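You operate a simulated robot arm through the tools that you are given. There is no shell and no other tool.

The job below is to be done with a simulated robot arm. You get a single attempt, and the scene is never put back.

Task
Clamp the gripper, test its spring and sort it: good or weak tray.
Fine: the one in the fixture; 20 N or more is good; leave the clamp lever loose. Set down upright: yellow gripper.

It is judged by the outcome, as a careful person would: the job done as asked, and still so three seconds after it is handed in. It fails if anything else is knocked over, pushed out of place, dropped, spilled or broken.

Robot
A 6-joint arm with a three-finger gripper, fixed in place. Base frame: the origin is at the foot of the arm, x ahead of it, y to its left, z up. Lengths are in m, angles in rad, forces in N, time in s.
With the tool pointing down near the work surface it reaches from about 0.84 to 0.96 m from the base axis. Its first joint turns from -2.897 to 2.897 rad. Payload 4.89 kg.
Tool frame: the origin (TCP) lies between the finger pads and is the grasp point; the fingertips stand 0.03 m ahead of it; z points along the fingers, y is the line along which they close. Largest opening 0.164 m; the body of the gripper starts 0.125 m behind the TCP.
Orientation is told as [roll, pitch, yaw] about the base's x, y, z axes, in that order, counted from this pose: with the fingers straight down and closing along the base's y, the tool's x points along the base's -x, its y along +y and its z along -z.

Tools
- The arm moves only by the tool jog_arm. Its argument "moves" is a list of rows, each a list of 6 numbers: the shift along the tool's x, y, z in m, then the turn, a rotation vector about the tool's x, y, z in rad. In form: [[dx, dy, dz, wx, wy, wz], ...]. A call has 1 to 20 rows; each row shifts and turns the commanded pose from where the row before left it, along the tool's axes as they then stand. "fingers" is the opening in per cent of the stroke, from 0 (shut) to 100 (fully open), set as the call begins (left out, the last holds). Rows are played at 5 a second. More than 0.05 m and 0.15 rad between two rows, or a gripper value outside its range, and nothing of the call is played. A pose out of reach is approached as far as the arm can. The call stops where the force on the tool passes 50 N (or 10 N more than at its start, if that is more) or the arm is blocked; 0.2 s more then pass. Each finger travels about 0.108 m/s and halts on what it meets, pressing with about 26 N; the grip force reading is that of the motor and also rises with nothing between the fingers. The clock runs only during rows and for 0.2 s after the last one: add rows that do not move to give the fingers time. The reply holds the time, the measured pose of the TCP, the force on the tool along the base axes, the opening and the grip force, in the units named above and with some noise, with the torque about the TCP (base axes, N m) and any sound that the robot's microphone picked up, and new pictures: "show" is both (left out), scene, wrist or none.
- Cameras (640 x 400 px; columns grow to the right, rows downward): "scene" is fixed at [0.4007, 0.5027, 1.5936]; the picture's right is [-0.62, -0.78, 0.00], its down [-0.69, 0.55, -0.47] and it looks along [0.37, -0.29, -0.88] (base axes); focal length 291 px, centre (320, 200). "wrist" rides on the gripper at [0.076, -0.002, -0.152] in the tool frame; the picture's right is [0.02, 1.00, 0.00], its down [-0.88, 0.02, -0.47] and it looks along [-0.47, 0.01, 0.88] (tool axes); focal length 247 px, centre (320, 200). There is no depth. A picture from a camera that has moved, and an enlarged one, comes with that camera's place and axes in the base frame and with its lens.
- raise_lower(by): slides the trunk up (or, below 0, down) by that many m; the arm rides with it, the base frame stays. It gives what a move gives, with no picture.
- zoom(camera, box): a new picture of the part [left, top, right, bottom] of that camera's present view, enlarged. The clock stands still meanwhile.
- hand_in(): hands the job in; it is judged then, once.

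Places have to be worked out from the pictures, the camera data and where the tool is seen. Open the gripper and draw the arm clear of the work before you hand the job in, unless the task says otherwise.

The tools are called after "Request:" as name(argument=value, ...) on one line, values as JSON. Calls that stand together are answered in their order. jog_arm: Moves the arm, as the interface text tells. Its arguments: {"type":"object","properties":{"moves":{"type":"array","items":{"type":"array","items":{"type":"number"}}},"fingers":{"type":"number"},"show":{"type":"string","enum":["both","scene","wrist","none"]}},"required":["moves"]} The other tools are called the same way: raise_lower (by) slides the trunk up or down; zoom (camera, box) takes an enlarged picture of a part of a camera's view; hand_in () hands the job in.

At the start:

```text
t: 0.0
position: [0.5878, 0.2278, 1.1957]
tool_rot: [0.0, -0.001, -0.001]
contact_force: [-0.2, -0.2, 0.8]
moment: [0.0, -0.01, -0.03]
width: 0.1639
finger_force: 0.2
trunk travel left (down, up): [-0.175, 0.215]
```

scene: 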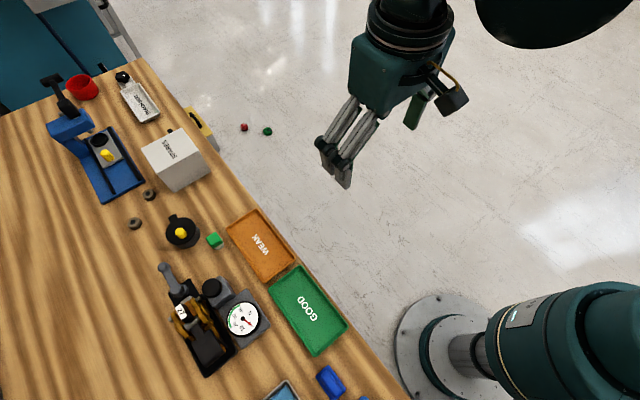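
wrist: 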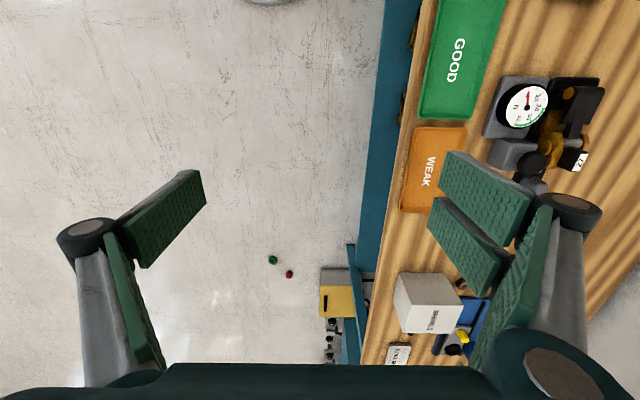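

The scene picture shows a table with a fixture (clamp lever, dial gauge, yellow item), trays WEAK and GOOD. I'll zoom in on the fixture and other parts before moving.

Request:
zoom(camera="scene", box=[140, 200, 360, 400])

Request:
zoom(camera="scene", box=[20, 50, 260, 270])

Request:
zoom(camera="wrist", box=[380, 20, 640, 240])

```text
2.00 times, centred on (250, 300) of scene
camera zoom: at [0.4007, 0.5027, 1.5936], right [-0.62, -0.78, 0.0], down [-0.69, 0.55, -0.47], along [0.37, -0.29, -0.88], focal length 581 px, centre (460, 0)
```

zoom: 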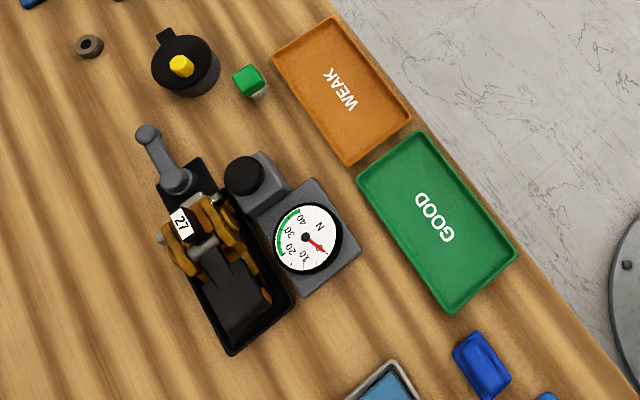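

```text
1.82 times, centred on (140, 160) of scene
camera zoom: at [0.4007, 0.5027, 1.5936], right [-0.62, -0.78, 0.0], down [-0.69, 0.55, -0.47], along [0.37, -0.29, -0.88], focal length 528 px, centre (647, 273)
```

zoom: 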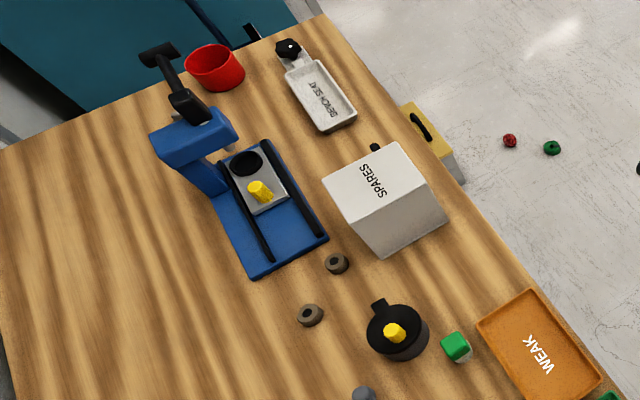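

```text
1.82 times, centred on (510, 130) of wrist
camera zoom: at [0.5111, 0.2269, 1.3472], right [-0.02, 1.0, 0.0], down [0.88, 0.02, 0.47], along [0.47, 0.01, -0.88], focal length 449 px, centre (-26, 327)
```

zoom: 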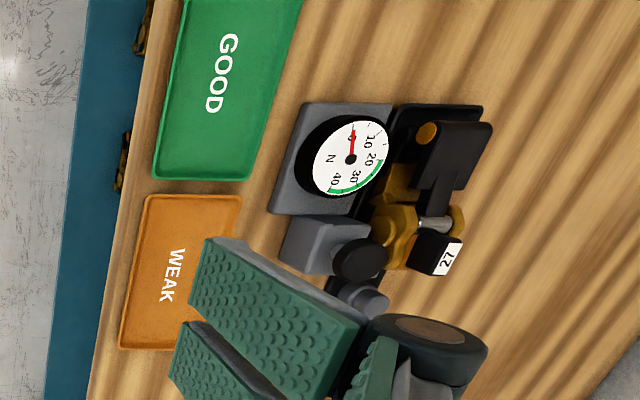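

The fixture with the tag-27 gripper appears near (0.6, 0.65) with the table at z≈0.85, and GOOD tray near (0.50,0.465), WEAK near (0.70,0.465). I'll move the wrist camera above the fixture at a safe height for a closer look.

Request:
jog_arm(moves=[[0.01, 0.045, 0, 0, 0, 0], [0.01, 0.045, 0, 0, 0, 0], [0.01, 0.045, 0, 0, 0, 0], [0.01, 0.045, 0, 0, 0, 0], [0.01, 0.045, 0, 0, 0, 0], [0.01, 0.045, 0, 0, 0, 0], [0.0, 0.045, 0, 0, 0, 0], [0.0, 0.045, 0, 0, 0, 0], [0.0, 0.04, 0, 0, 0, 0], [0, 0, 0, 0, 0, 0]], show="both")

```text
t: 2.2
position: [0.5296, 0.6297, 1.195]
tool_rot: [0.0, 0.001, -0.001]
contact_force: [0.4, 0.9, -0.9]
moment: [-0.14, 0.07, 0.0]
width: 0.1642
finger_force: 0.0
trunk travel left (down, up): [-0.175, 0.215]
camera wrist: at [0.4522, 0.6277, 1.3471], right [-0.02, 1.0, 0.0], down [0.88, 0.02, 0.47], along [0.47, 0.01, -0.88], focal length 247 px, centre (320, 200)
```

scene: 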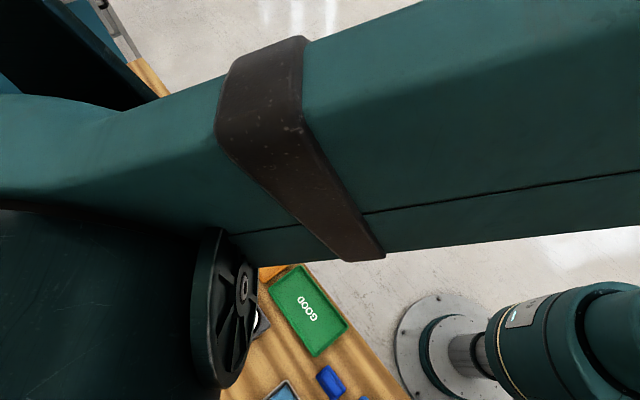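
wrist: 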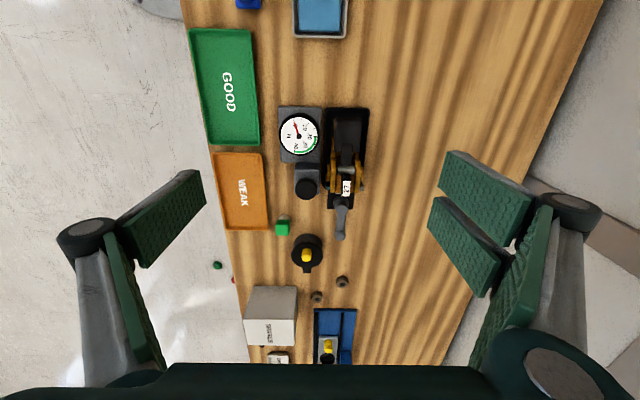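

The wrist view now looks down on the fixture; I'll zoom in on it to read its parts.

Request:
zoom(camera="wrist", box=[260, 90, 400, 190])

Request:
zoom(camera="wrist", box=[260, 150, 400, 290])

```text
4.00 times, centred on (330, 140) of wrist
camera zoom: at [0.4522, 0.6277, 1.3471], right [-0.02, 1.0, 0.0], down [0.88, 0.02, 0.47], along [0.47, 0.01, -0.88], focal length 988 px, centre (280, 440)
```

zoom: 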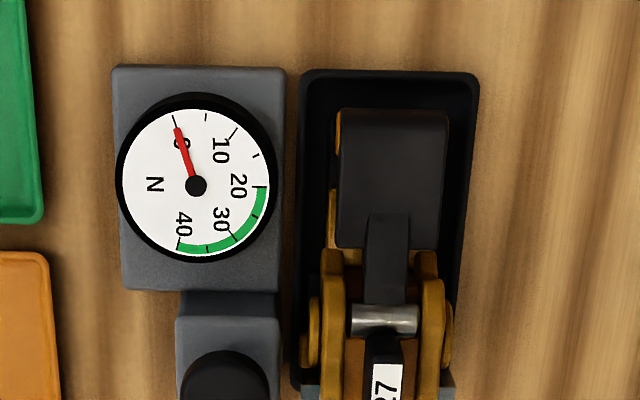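

```text
2.86 times, centred on (330, 220) of wrist
camera zoom: at [0.4522, 0.6277, 1.3471], right [-0.02, 1.0, 0.0], down [0.88, 0.02, 0.47], along [0.47, 0.01, -0.88], focal length 706 px, centre (291, 143)
```

zoom: 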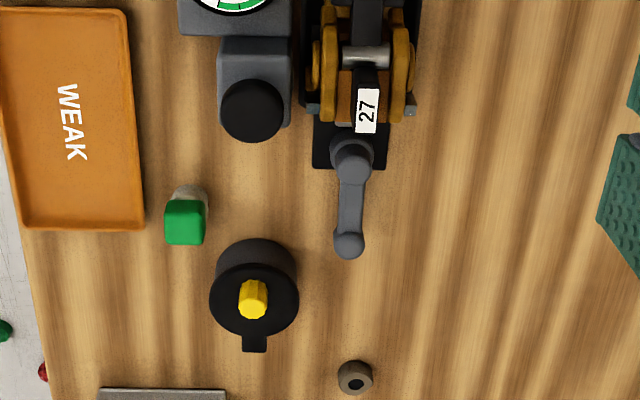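

The fixture holds an amber gripper with tag 27, a grey lever at its +x end, and a gauge with a black knob block beside it. I'll go lower to get a closer view.

Request:
jog_arm(moves=[[0.01, 0.005, 0.04, 0, 0, 0], [0.01, 0.005, 0.04, 0, 0, 0], [0.01, 0.0, 0.035, 0, 0, 0], [0, 0, 0, 0, 0, 0]], show="both")

```text
t: 3.2
position: [0.4983, 0.6386, 1.0795]
tool_rot: [0.0, -0.001, 0.0]
contact_force: [-0.2, 1.4, 0.2]
moment: [-0.1, 0.04, -0.02]
width: 0.164
finger_force: 0.0
trunk travel left (down, up): [-0.175, 0.215]
camera wrist: at [0.4223, 0.6367, 1.232], right [-0.02, 1.0, 0.0], down [0.88, 0.02, 0.47], along [0.47, 0.01, -0.88], focal length 247 px, centre (320, 200)
```

scene: 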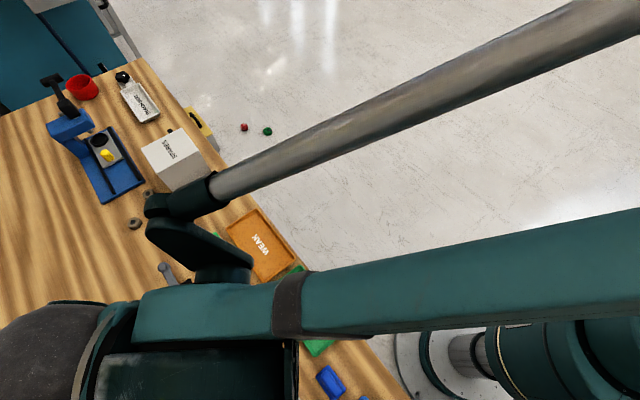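
wrist: 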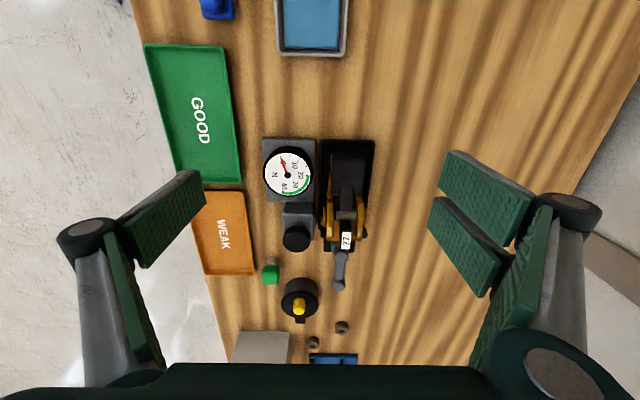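

Closer now; I'll zoom into the fixture in this view.

Request:
zoom(camera="wrist", box=[250, 130, 390, 220])

Request:
zoom(camera="wrist", box=[250, 190, 390, 330])

```text
4.44 times, centred on (320, 175) of wrist
camera zoom: at [0.4223, 0.6367, 1.232], right [-0.02, 1.0, 0.0], down [0.88, 0.02, 0.47], along [0.47, 0.01, -0.88], focal length 1098 px, centre (320, 311)
```

zoom: 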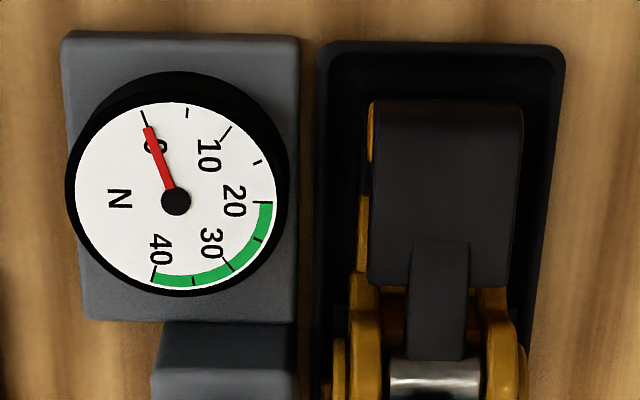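

```text
2.86 times, centred on (320, 260) of wrist
camera zoom: at [0.4223, 0.6367, 1.232], right [-0.02, 1.0, 0.0], down [0.88, 0.02, 0.47], along [0.47, 0.01, -0.88], focal length 706 px, centre (320, 29)
```

zoom: 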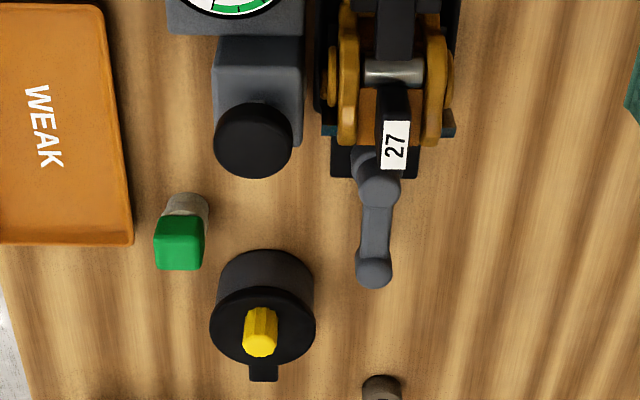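

I want side views of the fixture. I'll yaw the tool by 90° so the wrist camera looks from the robot side toward +y, staying above everything.

Request:
jog_arm(moves=[[0, 0, -0.005, 0, 0, -0.1428], [0, 0, -0.005, 0, 0, -0.1428], [0, 0, -0.005, 0, 0, -0.1428], [0, 0, -0.005, 0, 0, -0.1428], [0, 0, 0, 0, 0, -0.1428], [0, 0, 0, 0, 0, -0.1428], [0, 0, 0, 0, 0, -0.1428], [0, 0, 0, 0, 0, -0.1428], [0, 0, 0, 0, 0, -0.1428], [0, 0, 0, 0, 0, -0.1428], [0, 0, 0, 0, 0, -0.1428], [0.04, -0.03, 0, 0, 0, 0], [0.04, -0.03, 0, 0, 0, 0], [0.04, -0.03, 0, 0, 0, 0], [0.04, -0.01, 0, 0, 0, 0], [0, 0, 0, 0, 0, 0]], show="both")

```text
t: 6.6
position: [0.5999, 0.4777, 1.1009]
tool_rot: [-0.002, 0.001, 1.572]
contact_force: [0.5, -0.8, 0.1]
moment: [0.03, 0.01, -0.02]
width: 0.1639
finger_force: 0.0
trunk travel left (down, up): [-0.175, 0.215]
camera wrist: at [0.6004, 0.4019, 1.2531], right [-1.0, -0.02, 0.0], down [-0.02, 0.88, 0.47], along [-0.01, 0.47, -0.88], focal length 247 px, centre (320, 200)
```

scene: 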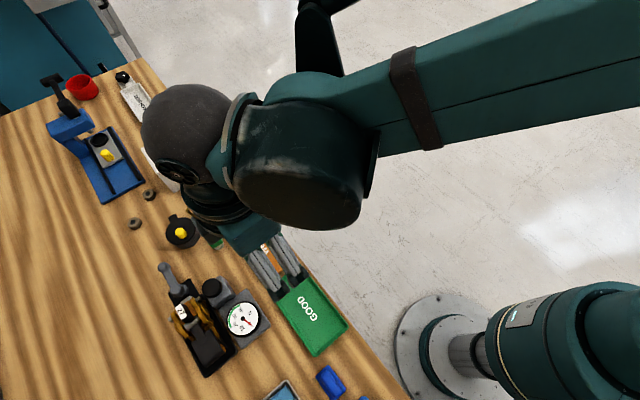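
wrist: 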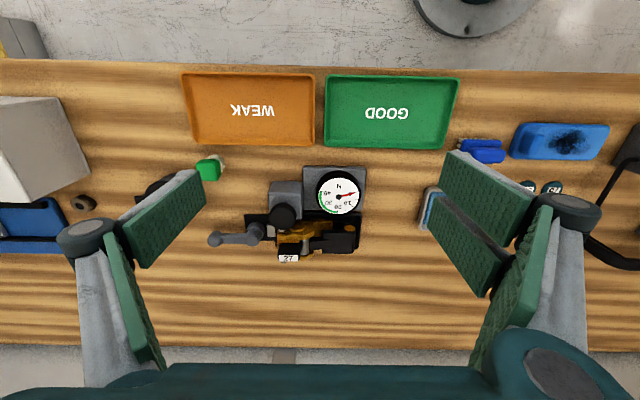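

The camera now sees the fixture from the robot side (picture down is +y). Zooming in on it.

Request:
zoom(camera="wrist", box=[200, 155, 380, 275])

Request:
zoom(camera="scene", box=[140, 240, 280, 390])

```text
3.33 times, centred on (290, 215) of wrist
camera zoom: at [0.6004, 0.4019, 1.2531], right [-1.0, -0.02, 0.0], down [-0.02, 0.88, 0.47], along [-0.01, 0.47, -0.88], focal length 823 px, centre (420, 150)
```

zoom: 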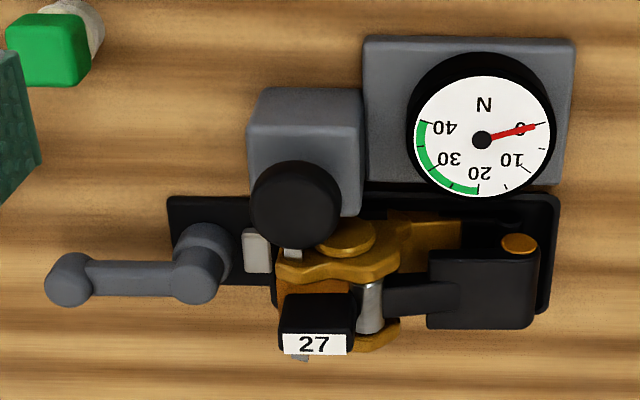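

```text
2.67 times, centred on (210, 315) of scene
camera zoom: at [0.4007, 0.5027, 1.5936], right [-0.62, -0.78, 0.0], down [-0.69, 0.55, -0.47], along [0.37, -0.29, -0.88], focal length 775 px, centre (613, -107)
```

zoom: 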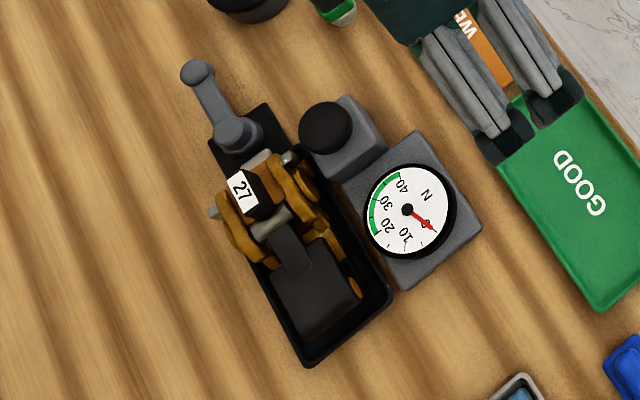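

I've triangulated: lever ball (0.787,0.681,0.890), hub (0.716,0.679,0.891), knob top (0.655,0.606,0.926), tag (0.647,0.682,0.937), dial (0.566,0.591,0.886). I'll tilt the camera for a more oblique side view to understand the mechanism.

Request:
jog_arm(moves=[[-0.01, -0.01, 0.02, 0, 0, 0], [-0.01, -0.02, 0.02, 0, 0, 0], [0, 0, 0, 0, -0.14, 0], [0, 0, 0, 0, -0.14, 0], [0, 0, 0, 0, -0.14, 0], [0, 0, 0, 0, -0.14, 0], [0, 0, 0, 0, -0.1, 0], [0, 0, 0, 0, 0, 0]], show="wrist")

```text
t: 8.4
position: [0.6276, 0.4974, 1.0596]
tool_rot: [-0.001, -0.662, 1.572]
contact_force: [0.1, -0.4, 0.1]
moment: [-0.02, 0.03, 0.0]
width: 0.1639
finger_force: 0.0
trunk travel left (down, up): [-0.175, 0.215]
camera wrist: at [0.6292, 0.3448, 1.1331], right [-1.0, -0.02, -0.01], down [-0.02, 0.4, 0.91], along [-0.01, 0.91, -0.41], focal length 247 px, centre (320, 200)
```

wrist: 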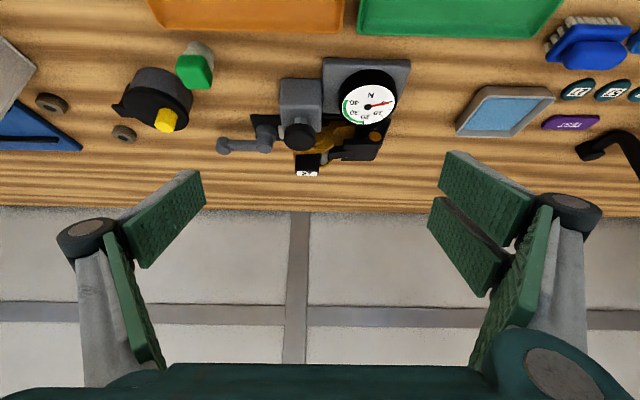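

The oblique view works; zooming on the fixture.

Request:
zoom(camera="wrist", box=[205, 50, 415, 185])

Request:
zoom(camera="wrist", box=[260, 90, 400, 180])

```text
2.96 times, centred on (310, 118) of wrist
camera zoom: at [0.6292, 0.3448, 1.1331], right [-1.0, -0.02, -0.01], down [-0.02, 0.4, 0.91], along [-0.01, 0.91, -0.41], focal length 732 px, centre (350, 444)
```

zoom: 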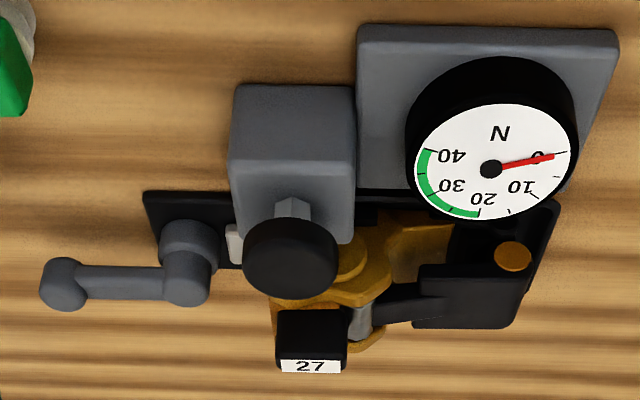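

```text
4.44 times, centred on (330, 135) of wrist
camera zoom: at [0.6292, 0.3448, 1.1331], right [-1.0, -0.02, -0.01], down [-0.02, 0.4, 0.91], along [-0.01, 0.91, -0.41], focal length 1098 px, centre (276, 489)
```

zoom: 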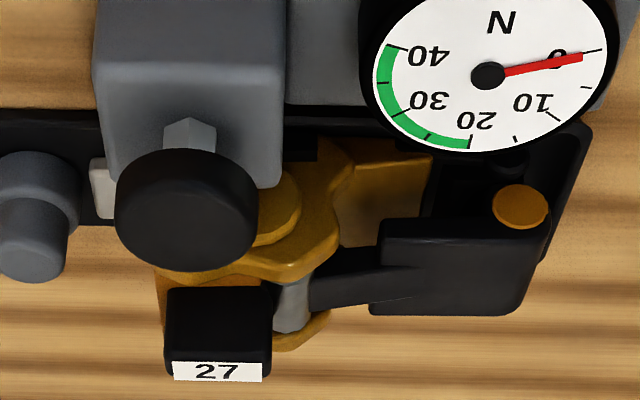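

The knob is a mushroom push-plunger on a stem above the grey block, and the lever turns about a vertical hub. I'll un-tilt, return yaw to 0 and check whether I can get above the lever end near (0.77,0.68).

Request:
jog_arm(moves=[[0, 0, 0, 0, 0.14, 0], [0, 0, 0, 0, 0.14, 0], [0, 0, 0, 0, 0.14, 0], [0, 0, 0, 0, 0.14, 0], [0, 0, 0, 0, 0.1, 0], [0, 0, -0.02, 0, 0, 0.1428], [0, 0, -0.02, 0, 0, 0.1428], [0, 0, 0, 0, 0, 0.1428], [0, 0, 0, 0, 0, 0.1428], [0, 0, 0, 0, 0, 0.1428], [0, 0, 0, 0, 0, 0.1428], [0, 0, 0, 0, 0, 0.1428], [0, 0, 0, 0, 0, 0.1428], [0, 0, 0, 0, 0, 0.1428], [0, 0, 0, 0, 0, 0.1428], [0, 0, 0, 0, 0, 0.1428], [0, 0, 0, 0, 0, 0]], show="none")

Request:
jog_arm(moves=[[-0.03, 0.035, 0, 0, 0, 0], [-0.03, 0.035, 0, 0, 0, 0], [-0.03, 0.035, 0, 0, 0, 0], [-0.03, 0.035, 0, 0, 0, 0], [-0.02, 0.04, 0, 0, 0, 0], [0, 0, 0, 0, 0, 0], [0, 0, 0, 0, 0, 0]], show="both")

```text
t: 12.0
position: [0.628, 0.4985, 1.1003]
tool_rot: [-0.001, 0.001, -0.002]
contact_force: [0.2, -0.5, 0.7]
moment: [0.01, 0.0, 0.0]
width: 0.1638
finger_force: 0.1
trunk travel left (down, up): [-0.175, 0.215]
```

```text
t: 13.6
position: [0.7674, 0.6767, 1.1004]
tool_rot: [0.001, 0.0, 0.0]
contact_force: [0.9, 0.2, -0.8]
moment: [-0.08, 0.04, 0.0]
width: 0.164
finger_force: 0.1
trunk travel left (down, up): [-0.175, 0.215]
camera wrist: at [0.6908, 0.6759, 1.253], right [-0.02, 1.0, 0.0], down [0.88, 0.02, 0.47], along [0.47, 0.01, -0.88], focal length 247 px, centre (320, 200)
```

scene: 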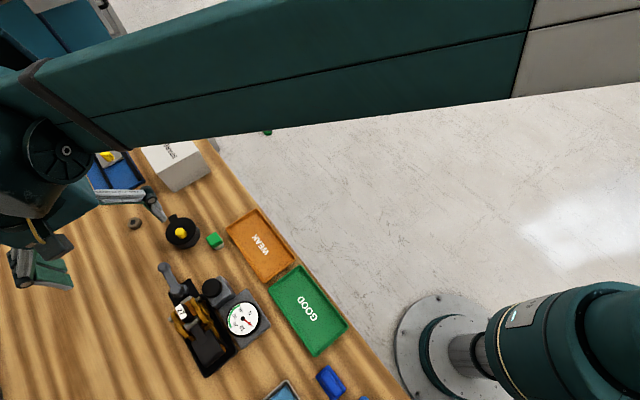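
wrist: 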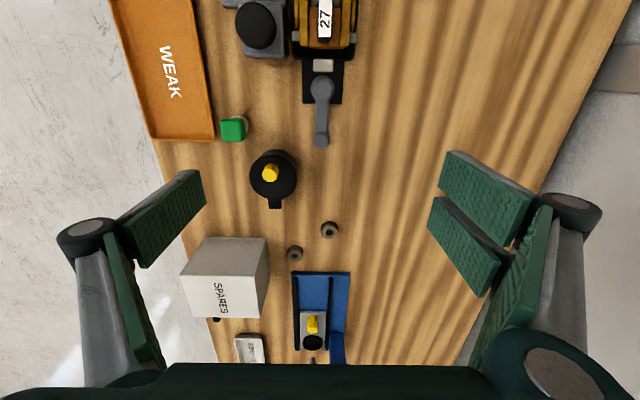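

Reached over the lever at z=1.10. Zooming on the lever and clamp area.

Request:
zoom(camera="wrist", box=[220, 0, 400, 160])

Request:
zoom(camera="scene", box=[140, 240, 280, 390])

```text
2.50 times, centred on (310, 80) of wrist
camera zoom: at [0.6908, 0.6759, 1.253], right [-0.02, 1.0, 0.0], down [0.88, 0.02, 0.47], along [0.47, 0.01, -0.88], focal length 617 px, centre (345, 500)
```

zoom: 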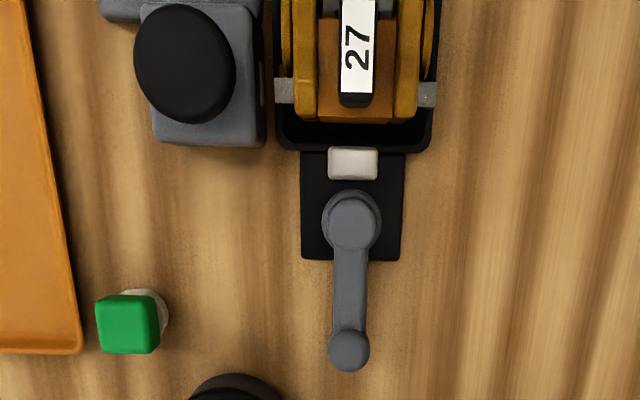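

```text
2.67 times, centred on (210, 315) of scene
camera zoom: at [0.4007, 0.5027, 1.5936], right [-0.62, -0.78, 0.0], down [-0.69, 0.55, -0.47], along [0.37, -0.29, -0.88], focal length 775 px, centre (613, -107)
```

zoom: 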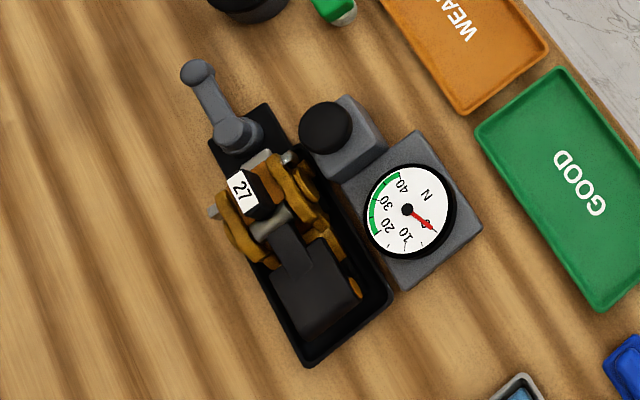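

The lever points +x (hub 0.715,0.680; ball 0.786,0.680), with a light-grey clamp pad between hub and nest. I'll narrow the fingers to about 45 mm and descend above the lever end, checking reach before touching.

Request:
jog_arm(moves=[[0, 0, 0, 0, 0, 0], [0, 0.003, 0.04, 0, 0, 0], [0, 0, 0.04, 0, 0, 0], [0, 0, 0.03, 0, 0, 0], [0, 0, 0.02, 0, 0, 0], [0, 0, 0, 0, 0, 0], [0, 0, 0, 0, 0, 0]], fingers=27, show="both")

```text
t: 15.2
position: [0.7685, 0.6794, 0.9711]
tool_rot: [0.001, 0.0, 0.0]
contact_force: [0.6, -0.3, 0.1]
moment: [0.0, 0.03, -0.05]
width: 0.0446
finger_force: 0.1
trunk travel left (down, up): [-0.175, 0.215]
camera wrist: at [0.6919, 0.6781, 1.1234], right [-0.02, 1.0, 0.0], down [0.88, 0.02, 0.47], along [0.47, 0.01, -0.88], focal length 247 px, centre (320, 200)
```

scene: 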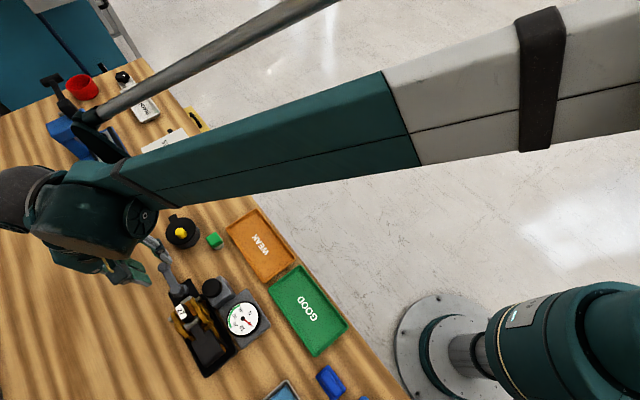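
wrist: 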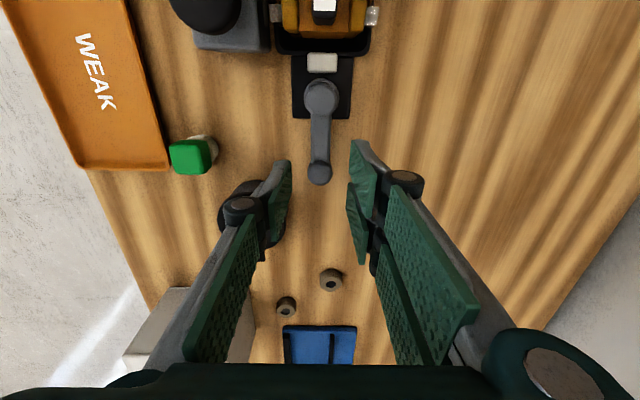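

The fingers straddle the lever with clearance. Lower to TCP z≈0.903 so the tips flank the lever without touching the table.

Request:
jog_arm(moves=[[0, 0, 0.025, 0, 0, 0], [0, 0, 0.02, 0, 0, 0], [0, 0, 0.015, 0, 0, 0], [0, 0, 0.008, 0, 0, 0], [0, 0, 0, 0, 0, 0]], show="both")

```text
t: 16.4
position: [0.7689, 0.6807, 0.902]
tool_rot: [0.001, -0.002, 0.001]
contact_force: [-0.2, 1.1, 0.4]
moment: [0.0, -0.04, 0.02]
width: 0.0446
finger_force: 0.0
trunk travel left (down, up): [-0.175, 0.215]
camera wrist: at [0.6913, 0.68, 1.0536], right [-0.02, 1.0, 0.0], down [0.88, 0.02, 0.47], along [0.47, 0.01, -0.88], focal length 247 px, centre (320, 200)
```

scene: 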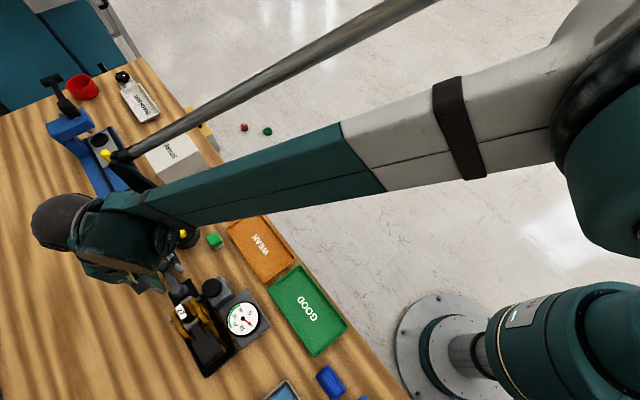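
wrist: 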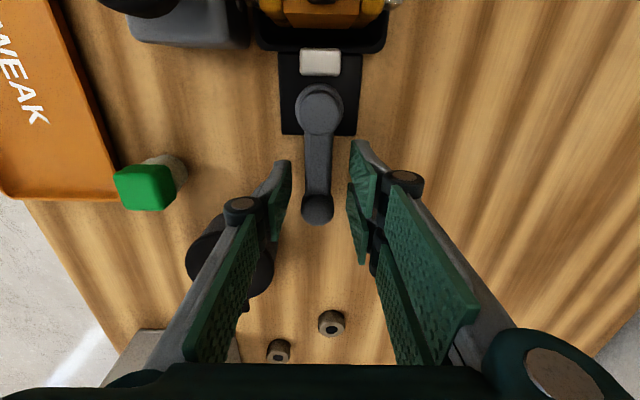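

Clear on both sides. I'll narrow the gap slightly and try swinging the lever clockwise (toward −y) about the hub, a small amount first, watching force.

Request:
jog_arm(moves=[[0, 0, 0, 0, 0, 0], [0.0003, -0.0054, 0, 0, 0, 0.1], [0.0003, -0.0054, 0, 0, 0, 0.1], [0.0003, -0.0054, 0, 0, 0, 0.1], [0.0003, -0.0054, 0, 0, 0, 0.1], [0, 0, 0, 0, 0, 0]], fingers=18, show="wrist")

```text
t: 17.8
position: [0.7635, 0.66, 0.9029]
tool_rot: [0.001, 0.0, -0.402]
contact_force: [-0.1, 0.5, 0.6]
moment: [-0.01, 0.0, -0.01]
width: 0.0298
finger_force: 0.8
trunk travel left (down, up): [-0.175, 0.215]
camera wrist: at [0.6919, 0.6883, 1.0545], right [0.37, 0.93, 0.0], down [0.82, -0.33, 0.47], along [0.44, -0.18, -0.88], focal length 247 px, centre (320, 200)
```

wrist: 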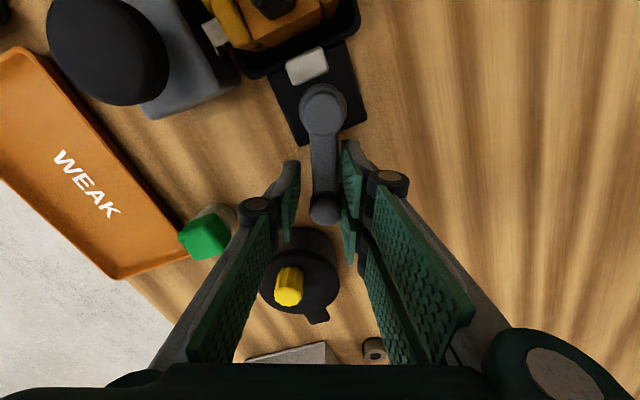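

The lever is following clockwise with negligible force. Continue the arc, watching for resistance as the clamp pad engages.

Request:
jog_arm(moves=[[0.0003, -0.0054, 0, 0, 0, 0.1], [0.0003, -0.0054, 0, 0, 0, 0.1], [0.0003, -0.0054, 0, 0, 0, 0.1], [0.0003, -0.0054, 0, 0, 0, 0.1], [0, 0, 0, 0, 0, 0]], show="wrist")

```text
t: 19.0
position: [0.7521, 0.6415, 0.9023]
tool_rot: [0.0, 0.0, -0.799]
contact_force: [0.7, 0.2, -0.8]
moment: [0.0, 0.01, 0.02]
width: 0.03
finger_force: 0.0
trunk travel left (down, up): [-0.175, 0.215]
camera wrist: at [0.6966, 0.6964, 1.0541], right [0.7, 0.71, 0.0], down [0.63, -0.62, 0.47], along [0.34, -0.33, -0.88], focal length 247 px, centre (320, 200)
```

wrist: 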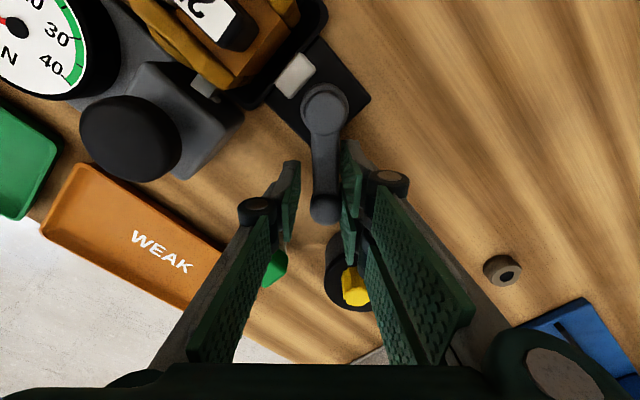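

Still free; let me zoom on the clamp pad to see if it has advanced and check clearance to the knob.

Request:
zoom(camera="wrist", box=[180, 0, 400, 140])

Request:
zoom(camera="scene", box=[100, 210, 280, 390])

```text
2.86 times, centred on (290, 70) of wrist
camera zoom: at [0.6966, 0.6964, 1.0541], right [0.7, 0.71, 0.0], down [0.63, -0.62, 0.47], along [0.34, -0.33, -0.88], focal length 706 px, centre (406, 571)
```

zoom: 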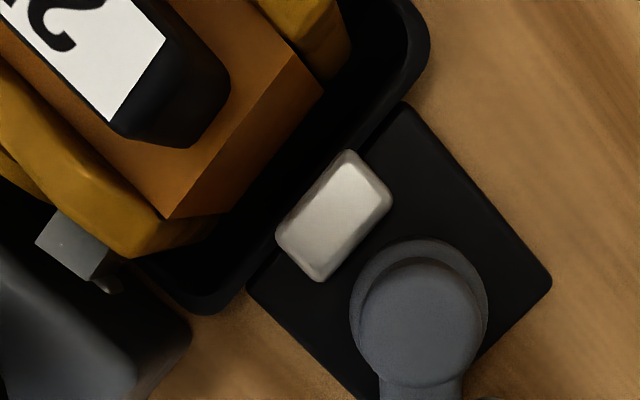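

```text
2.22 times, centred on (190, 300) of scene
camera zoom: at [0.4007, 0.5027, 1.5936], right [-0.62, -0.78, 0.0], down [-0.69, 0.55, -0.47], along [0.37, -0.29, -0.88], focal length 646 px, centre (609, -22)
```

zoom: 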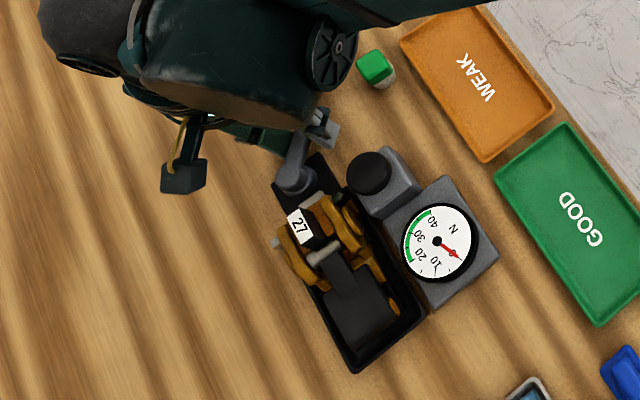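

No resistance yet. Continue the arc another 0.4 rad, keeping clear of the plunger knob.

Request:
jog_arm(moves=[[0.0003, -0.0054, 0, 0, 0, 0.1], [0.0003, -0.0054, 0, 0, 0, 0.1], [0.0003, -0.0054, 0, 0, 0, 0.1], [0.0003, -0.0054, 0, 0, 0, 0.1], [0, 0, 0, 0, 0, 0]], show="wrist")

Request:
zoom(camera="wrist", box=[120, 0, 400, 240])

```text
t: 20.2
position: [0.7328, 0.6321, 0.9012]
tool_rot: [0.001, 0.0, -1.201]
contact_force: [0.0, 0.2, 0.1]
moment: [0.04, 0.01, 0.0]
width: 0.03
finger_force: 0.5
trunk travel left (down, up): [-0.175, 0.215]
camera wrist: at [0.7038, 0.7026, 1.0535], right [0.92, 0.38, 0.0], down [0.34, -0.81, 0.47], along [0.18, -0.44, -0.88], focal length 247 px, centre (320, 200)
```

wrist: 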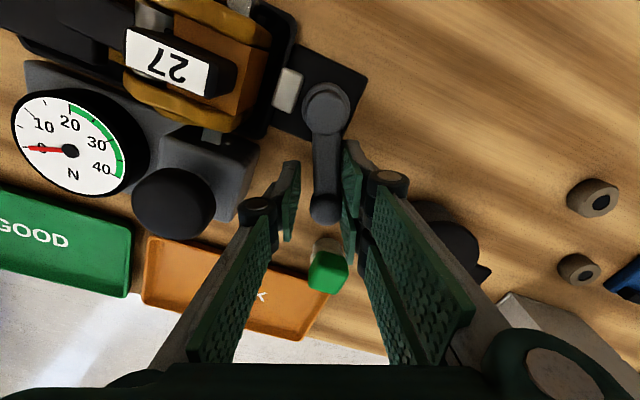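

```text
1.67 times, centred on (260, 120) of wrist
camera zoom: at [0.7038, 0.7026, 1.0535], right [0.92, 0.38, 0.0], down [0.34, -0.81, 0.47], along [0.18, -0.44, -0.88], focal length 412 px, centre (420, 333)
```

zoom: 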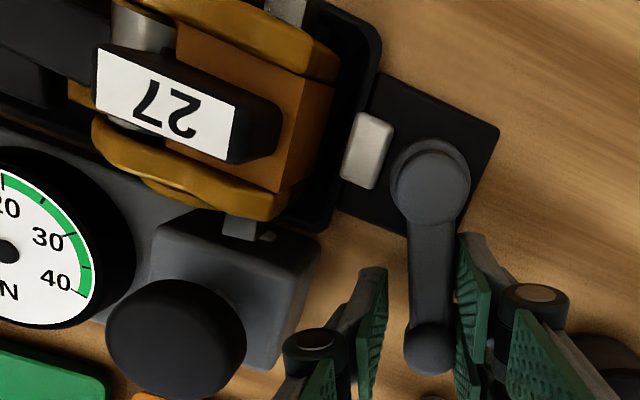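

The pad is advancing toward the gripper. I'll shift slightly inward along the lever for more clearance from the knob, then continue the arc to about 90° watching for force.

Request:
jog_arm(moves=[[0.01, 0, 0, 0, 0, 0], [0.0002, -0.0041, 0, 0, 0, 0.1], [0.0002, -0.0041, 0, 0, 0, 0.1], [0, 0, 0, 0, 0, 0]], show="wrist")

```text
t: 21.2
position: [0.7226, 0.6389, 0.9025]
tool_rot: [0.0, 0.0, -1.402]
contact_force: [1.5, -0.7, 0.8]
moment: [-0.02, 0.02, 0.04]
width: 0.0299
finger_force: 0.7
trunk travel left (down, up): [-0.175, 0.215]
camera wrist: at [0.7072, 0.714, 1.0539], right [0.98, 0.19, 0.0], down [0.17, -0.86, 0.47], along [0.09, -0.46, -0.88], focal length 247 px, centre (320, 200)
```

wrist: 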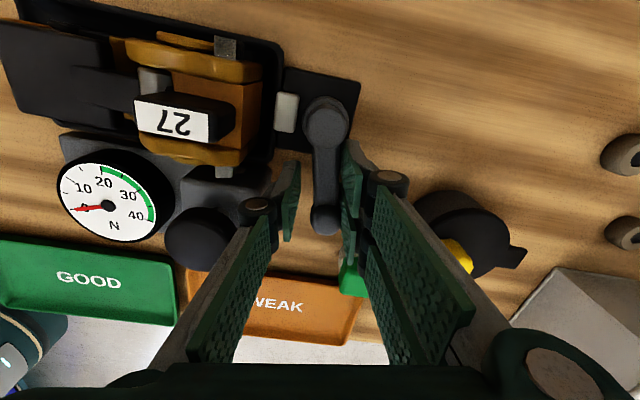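

A small resistance begins (1.5 N). Continue in small steps toward and past 90°.

Request:
jog_arm(moves=[[0.0002, -0.0041, 0, 0, 0, 0.1], [0.0002, -0.0041, 0, 0, 0, 0.1], [0, 0, 0, 0, 0, 0]], show="wrist")

Request:
zoom(camera="wrist", box=[120, 20, 400, 240])

```text
t: 22.0
position: [0.7141, 0.6376, 0.903]
tool_rot: [-0.001, 0.0, -1.6]
contact_force: [3.7, 1.3, 2.0]
moment: [-0.01, 0.03, 0.04]
width: 0.0294
finger_force: 0.1
trunk travel left (down, up): [-0.175, 0.215]
camera wrist: at [0.7137, 0.7139, 1.0545], right [1.0, -0.01, 0.0], down [-0.01, -0.88, 0.47], along [0.0, -0.47, -0.88], focal length 247 px, centre (320, 200)
```

wrist: 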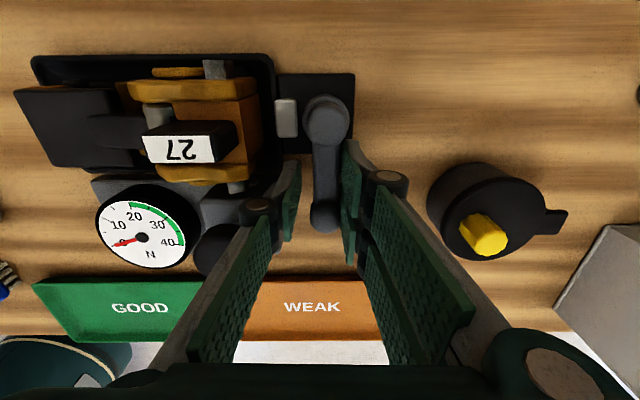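

```text
1.82 times, centred on (260, 130) of wrist
camera zoom: at [0.7137, 0.7139, 1.0545], right [1.0, -0.01, 0.0], down [-0.01, -0.88, 0.47], along [0.0, -0.47, -0.88], focal length 449 px, centre (429, 327)
```

zoom: 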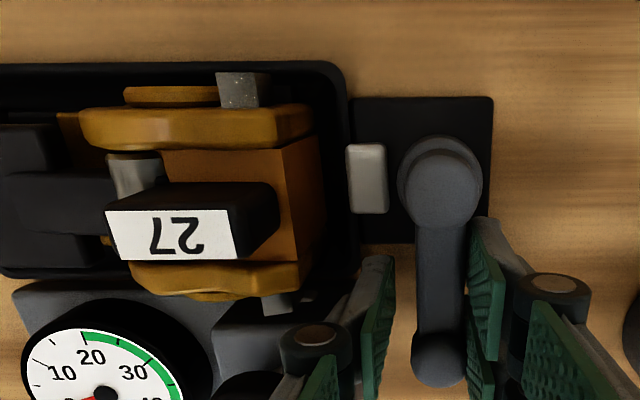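

Resistance is rising (3.7 N) around 87°. I'll push slightly further to find whether it's the clamp seating or a hard stop.

Request:
jog_arm(moves=[[0.0002, -0.003, 0, 0, 0, 0.05], [0.0002, -0.003, 0, 0, 0, 0.05], [0, 0, 0, 0, 0, 0]], show="wrist")

Request:
zoom(camera="wrist", box=[120, 20, 400, 240])

```text
t: 22.9
position: [0.7115, 0.636, 0.9019]
tool_rot: [0.002, -0.002, -1.704]
contact_force: [28.4, 2.2, -2.0]
moment: [0.44, -0.24, 0.85]
width: 0.0394
finger_force: 9.2
trunk travel left (down, up): [-0.175, 0.215]
stopped in row 3: the force on the tool passed its limit at 51 N (the readings are from after the stop); the commanded pose is now the measured one
camera wrist: at [0.7195, 0.7131, 1.0539], right [0.99, -0.11, 0.0], down [-0.1, -0.88, 0.47], along [-0.05, -0.47, -0.88], focal length 247 px, centre (320, 200)
```

wrist: 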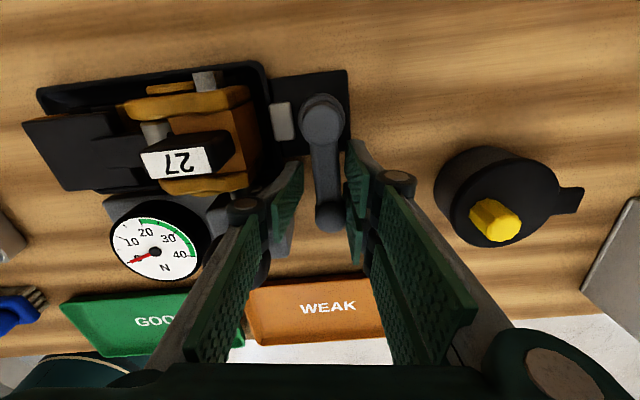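

```text
1.82 times, centred on (260, 130) of wrist
camera zoom: at [0.7195, 0.7131, 1.0539], right [0.99, -0.11, 0.0], down [-0.1, -0.88, 0.47], along [-0.05, -0.47, -0.88], focal length 449 px, centre (429, 327)
```

zoom: 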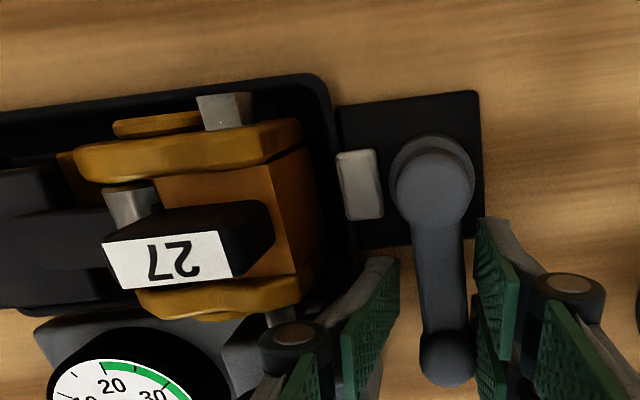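

The lever hit a firm stop at ~90° (force spiked, fingers spread by the lever itself). I'll back off a few mm, rise straight up, and look at the clamp pad from above.

Request:
jog_arm(moves=[[0, 0.004, 0, 0, 0, 0], [0, 0.001, 0, 0, 0, 0], [0, 0, -0.02, 0, 0, 0], [0, 0, -0.03, 0, 0, 0], [0, 0, -0.04, 0, 0, 0], [0, 0, -0.045, 0, 0, 0], [0, 0, -0.045, 0, 0, 0], [0, 0, 0, 0, 0, 0]], show="both")

```text
t: 24.8
position: [0.7129, 0.6373, 1.0822]
tool_rot: [0.002, 0.0, -1.701]
contact_force: [-0.8, 0.4, 0.4]
moment: [0.06, -0.06, -0.02]
width: 0.0294
finger_force: 0.1
trunk travel left (down, up): [-0.175, 0.215]
camera wrist: at [0.7209, 0.713, 1.2347], right [0.99, -0.11, 0.0], down [-0.1, -0.88, 0.47], along [-0.05, -0.47, -0.88], focal length 247 px, centre (320, 200)
```

scene: 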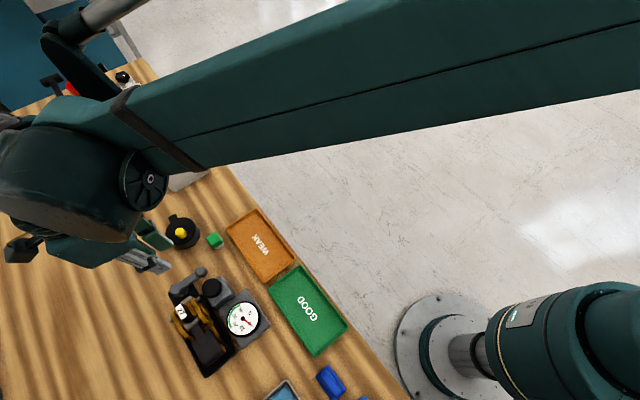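
wrist: 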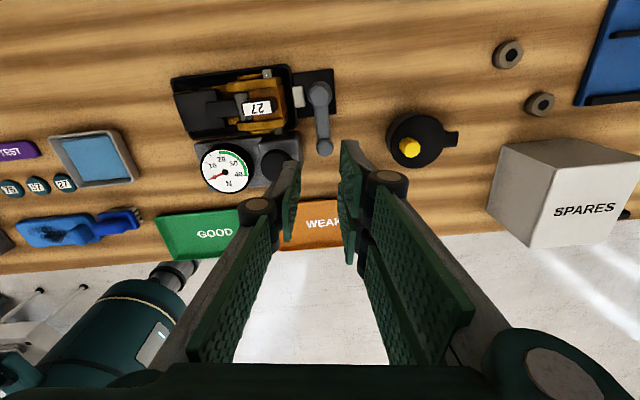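

The lever stays at −y. I'll rotate back to yaw 0 at this height to view the pad and nest from the same direction as before.

Request:
jog_arm(moves=[[0, 0, 0, 0, 0, -0.1418], [0, 0, 0, 0, 0, -0.1418], [0, 0, 0, 0, 0, -0.1418], [0, 0, 0, 0, 0, -0.1418], [0, 0, 0, 0, 0, -0.1418], [0, 0, 0, 0, 0, -0.1418], [0, 0, 0, 0, 0, -0.1418], [0, 0, 0, 0, 0, -0.1418], [0, 0, 0, 0, 0, -0.1418], [0, 0, 0, 0, 0, -0.1418], [0, 0, 0, 0, 0, -0.1418], [0, 0, 0, 0, 0, -0.1418], [0, 0, 0, 0, 0, 0]], fingers=0, show="wrist")

Request:
zoom(camera="wrist", box=[220, 20, 420, 160])

```text
t: 27.6
position: [0.712, 0.6383, 1.0834]
tool_rot: [0.0, -0.002, 0.0]
contact_force: [-0.9, 0.5, -0.6]
moment: [-0.05, 0.02, -0.01]
width: 0.0
finger_force: 26.1
trunk travel left (down, up): [-0.175, 0.215]
camera wrist: at [0.6362, 0.6361, 1.2347], right [-0.02, 1.0, 0.0], down [0.88, 0.02, 0.47], along [0.47, 0.01, -0.88], focal length 247 px, centre (320, 200)
```

wrist: 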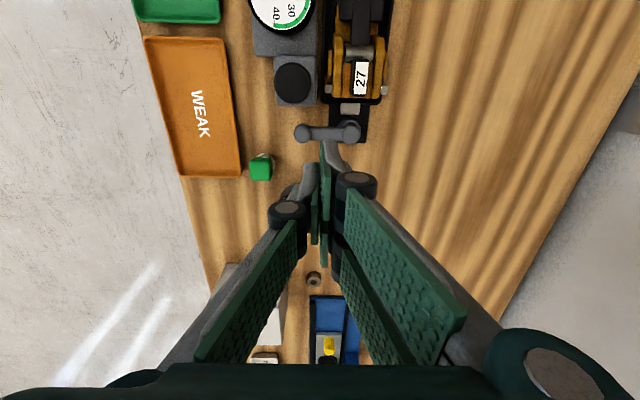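

```text
2.86 times, centred on (320, 90) of wrist
camera zoom: at [0.6362, 0.6361, 1.2347], right [-0.02, 1.0, 0.0], down [0.88, 0.02, 0.47], along [0.47, 0.01, -0.88], focal length 706 px, centre (320, 514)
```

zoom: 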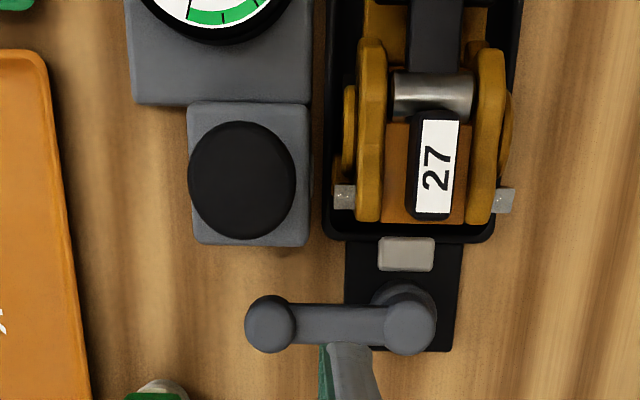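

The lever is now at its end stop pointing −y. Next I'll position the closed fingers above the mushroom plunger at (0.653,0.605), staying ~25 mm above it, with the dial in the wrist camera's view.

Request:
jog_arm(moves=[[0.03, -0.017, 0.02, 0, 0, 0], [0.029, -0.016, 0.03, 0, 0, 0], [0, 0, 0.03, 0, 0, 0], [0, 0, 0.022, 0, 0, 0], [0, 0, 0, 0, 0, 0]], show="both")

```text
t: 28.8
position: [0.6557, 0.604, 0.9785]
tool_rot: [0.0, -0.002, -0.002]
contact_force: [0.4, -0.8, -0.8]
moment: [-0.09, 0.04, -0.03]
width: 0.0002
finger_force: 25.7
trunk travel left (down, up): [-0.175, 0.215]
camera wrist: at [0.5781, 0.6015, 1.1306], right [-0.02, 1.0, 0.0], down [0.88, 0.02, 0.47], along [0.47, 0.01, -0.88], focal length 247 px, centre (320, 200)
```

scene: 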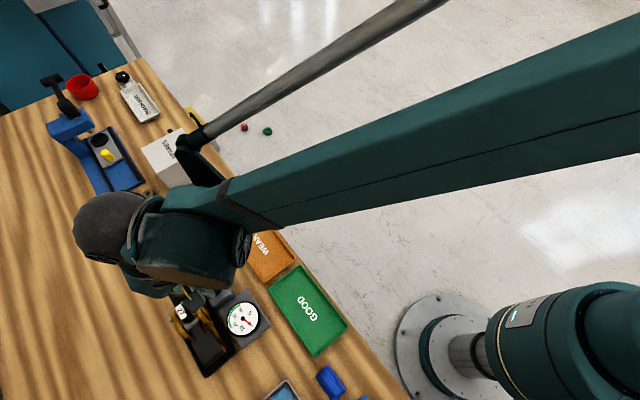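
wrist: 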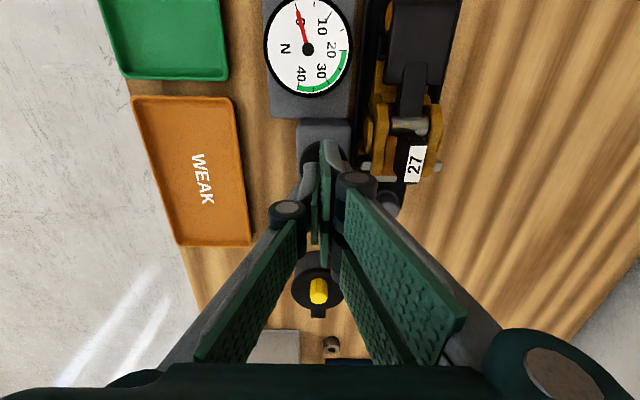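

Both cameras see the dial. Lower toward contact with the plunger in small steps.

Request:
jog_arm(moves=[[0, 0, 0.012, 0, 0, 0], [0, 0, 0.006, 0, 0, 0], [0, 0, 0.003, 0, 0, 0], [0, 0, 0.002, 0, 0, 0], [0, 0, 0, 0, 0, 0]], show="wrist")

```text
t: 29.9
position: [0.6557, 0.6037, 0.9564]
tool_rot: [0.0, 0.0, -0.003]
contact_force: [2.2, 1.5, 4.5]
moment: [0.02, -0.07, -0.01]
width: 0.006
finger_force: 44.7
trunk travel left (down, up): [-0.175, 0.215]
camera wrist: at [0.5779, 0.6023, 1.1089], right [-0.02, 1.0, 0.0], down [0.88, 0.02, 0.48], along [0.47, 0.01, -0.88], focal length 247 px, centre (320, 200)
```

wrist: 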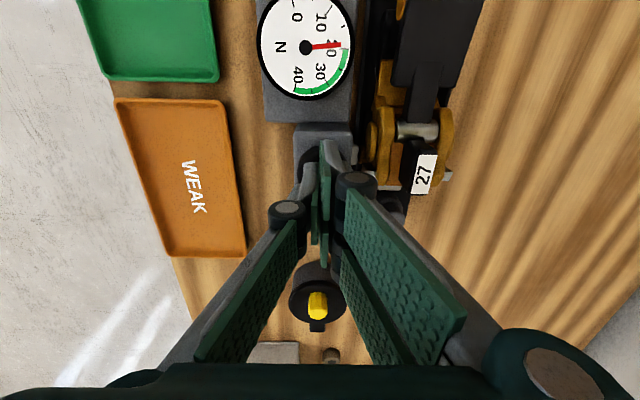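

The needle moved to about 20 already. I'll zoom on the dial, then press further to the plunger's full travel to see the settled reading.

Request:
zoom(camera="wrist", box=[250, 0, 370, 110])

Request:
zoom(camera="scene", box=[200, 280, 290, 350])

```text
3.64 times, centred on (310, 55) of wrist
camera zoom: at [0.5779, 0.6023, 1.1089], right [-0.02, 1.0, 0.0], down [0.88, 0.02, 0.48], along [0.47, 0.01, -0.88], focal length 898 px, centre (356, 727)
```

zoom: 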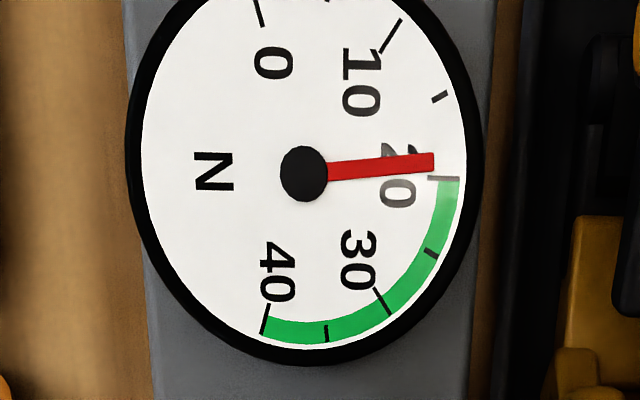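

```text
5.71 times, centred on (245, 315) of scene
camera zoom: at [0.4007, 0.5027, 1.5936], right [-0.62, -0.78, 0.0], down [-0.69, 0.55, -0.47], along [0.37, -0.29, -0.88], focal length 1661 px, centre (749, -457)
```

zoom: 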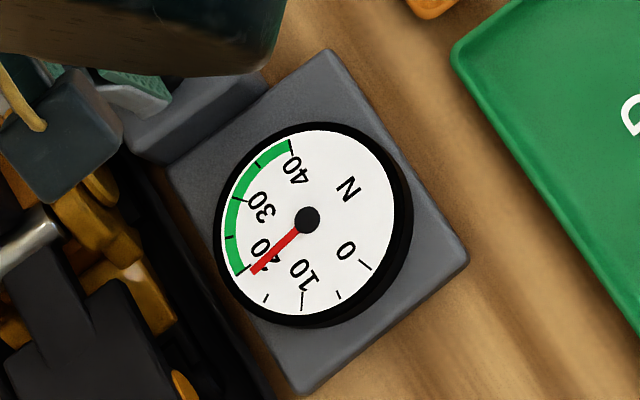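

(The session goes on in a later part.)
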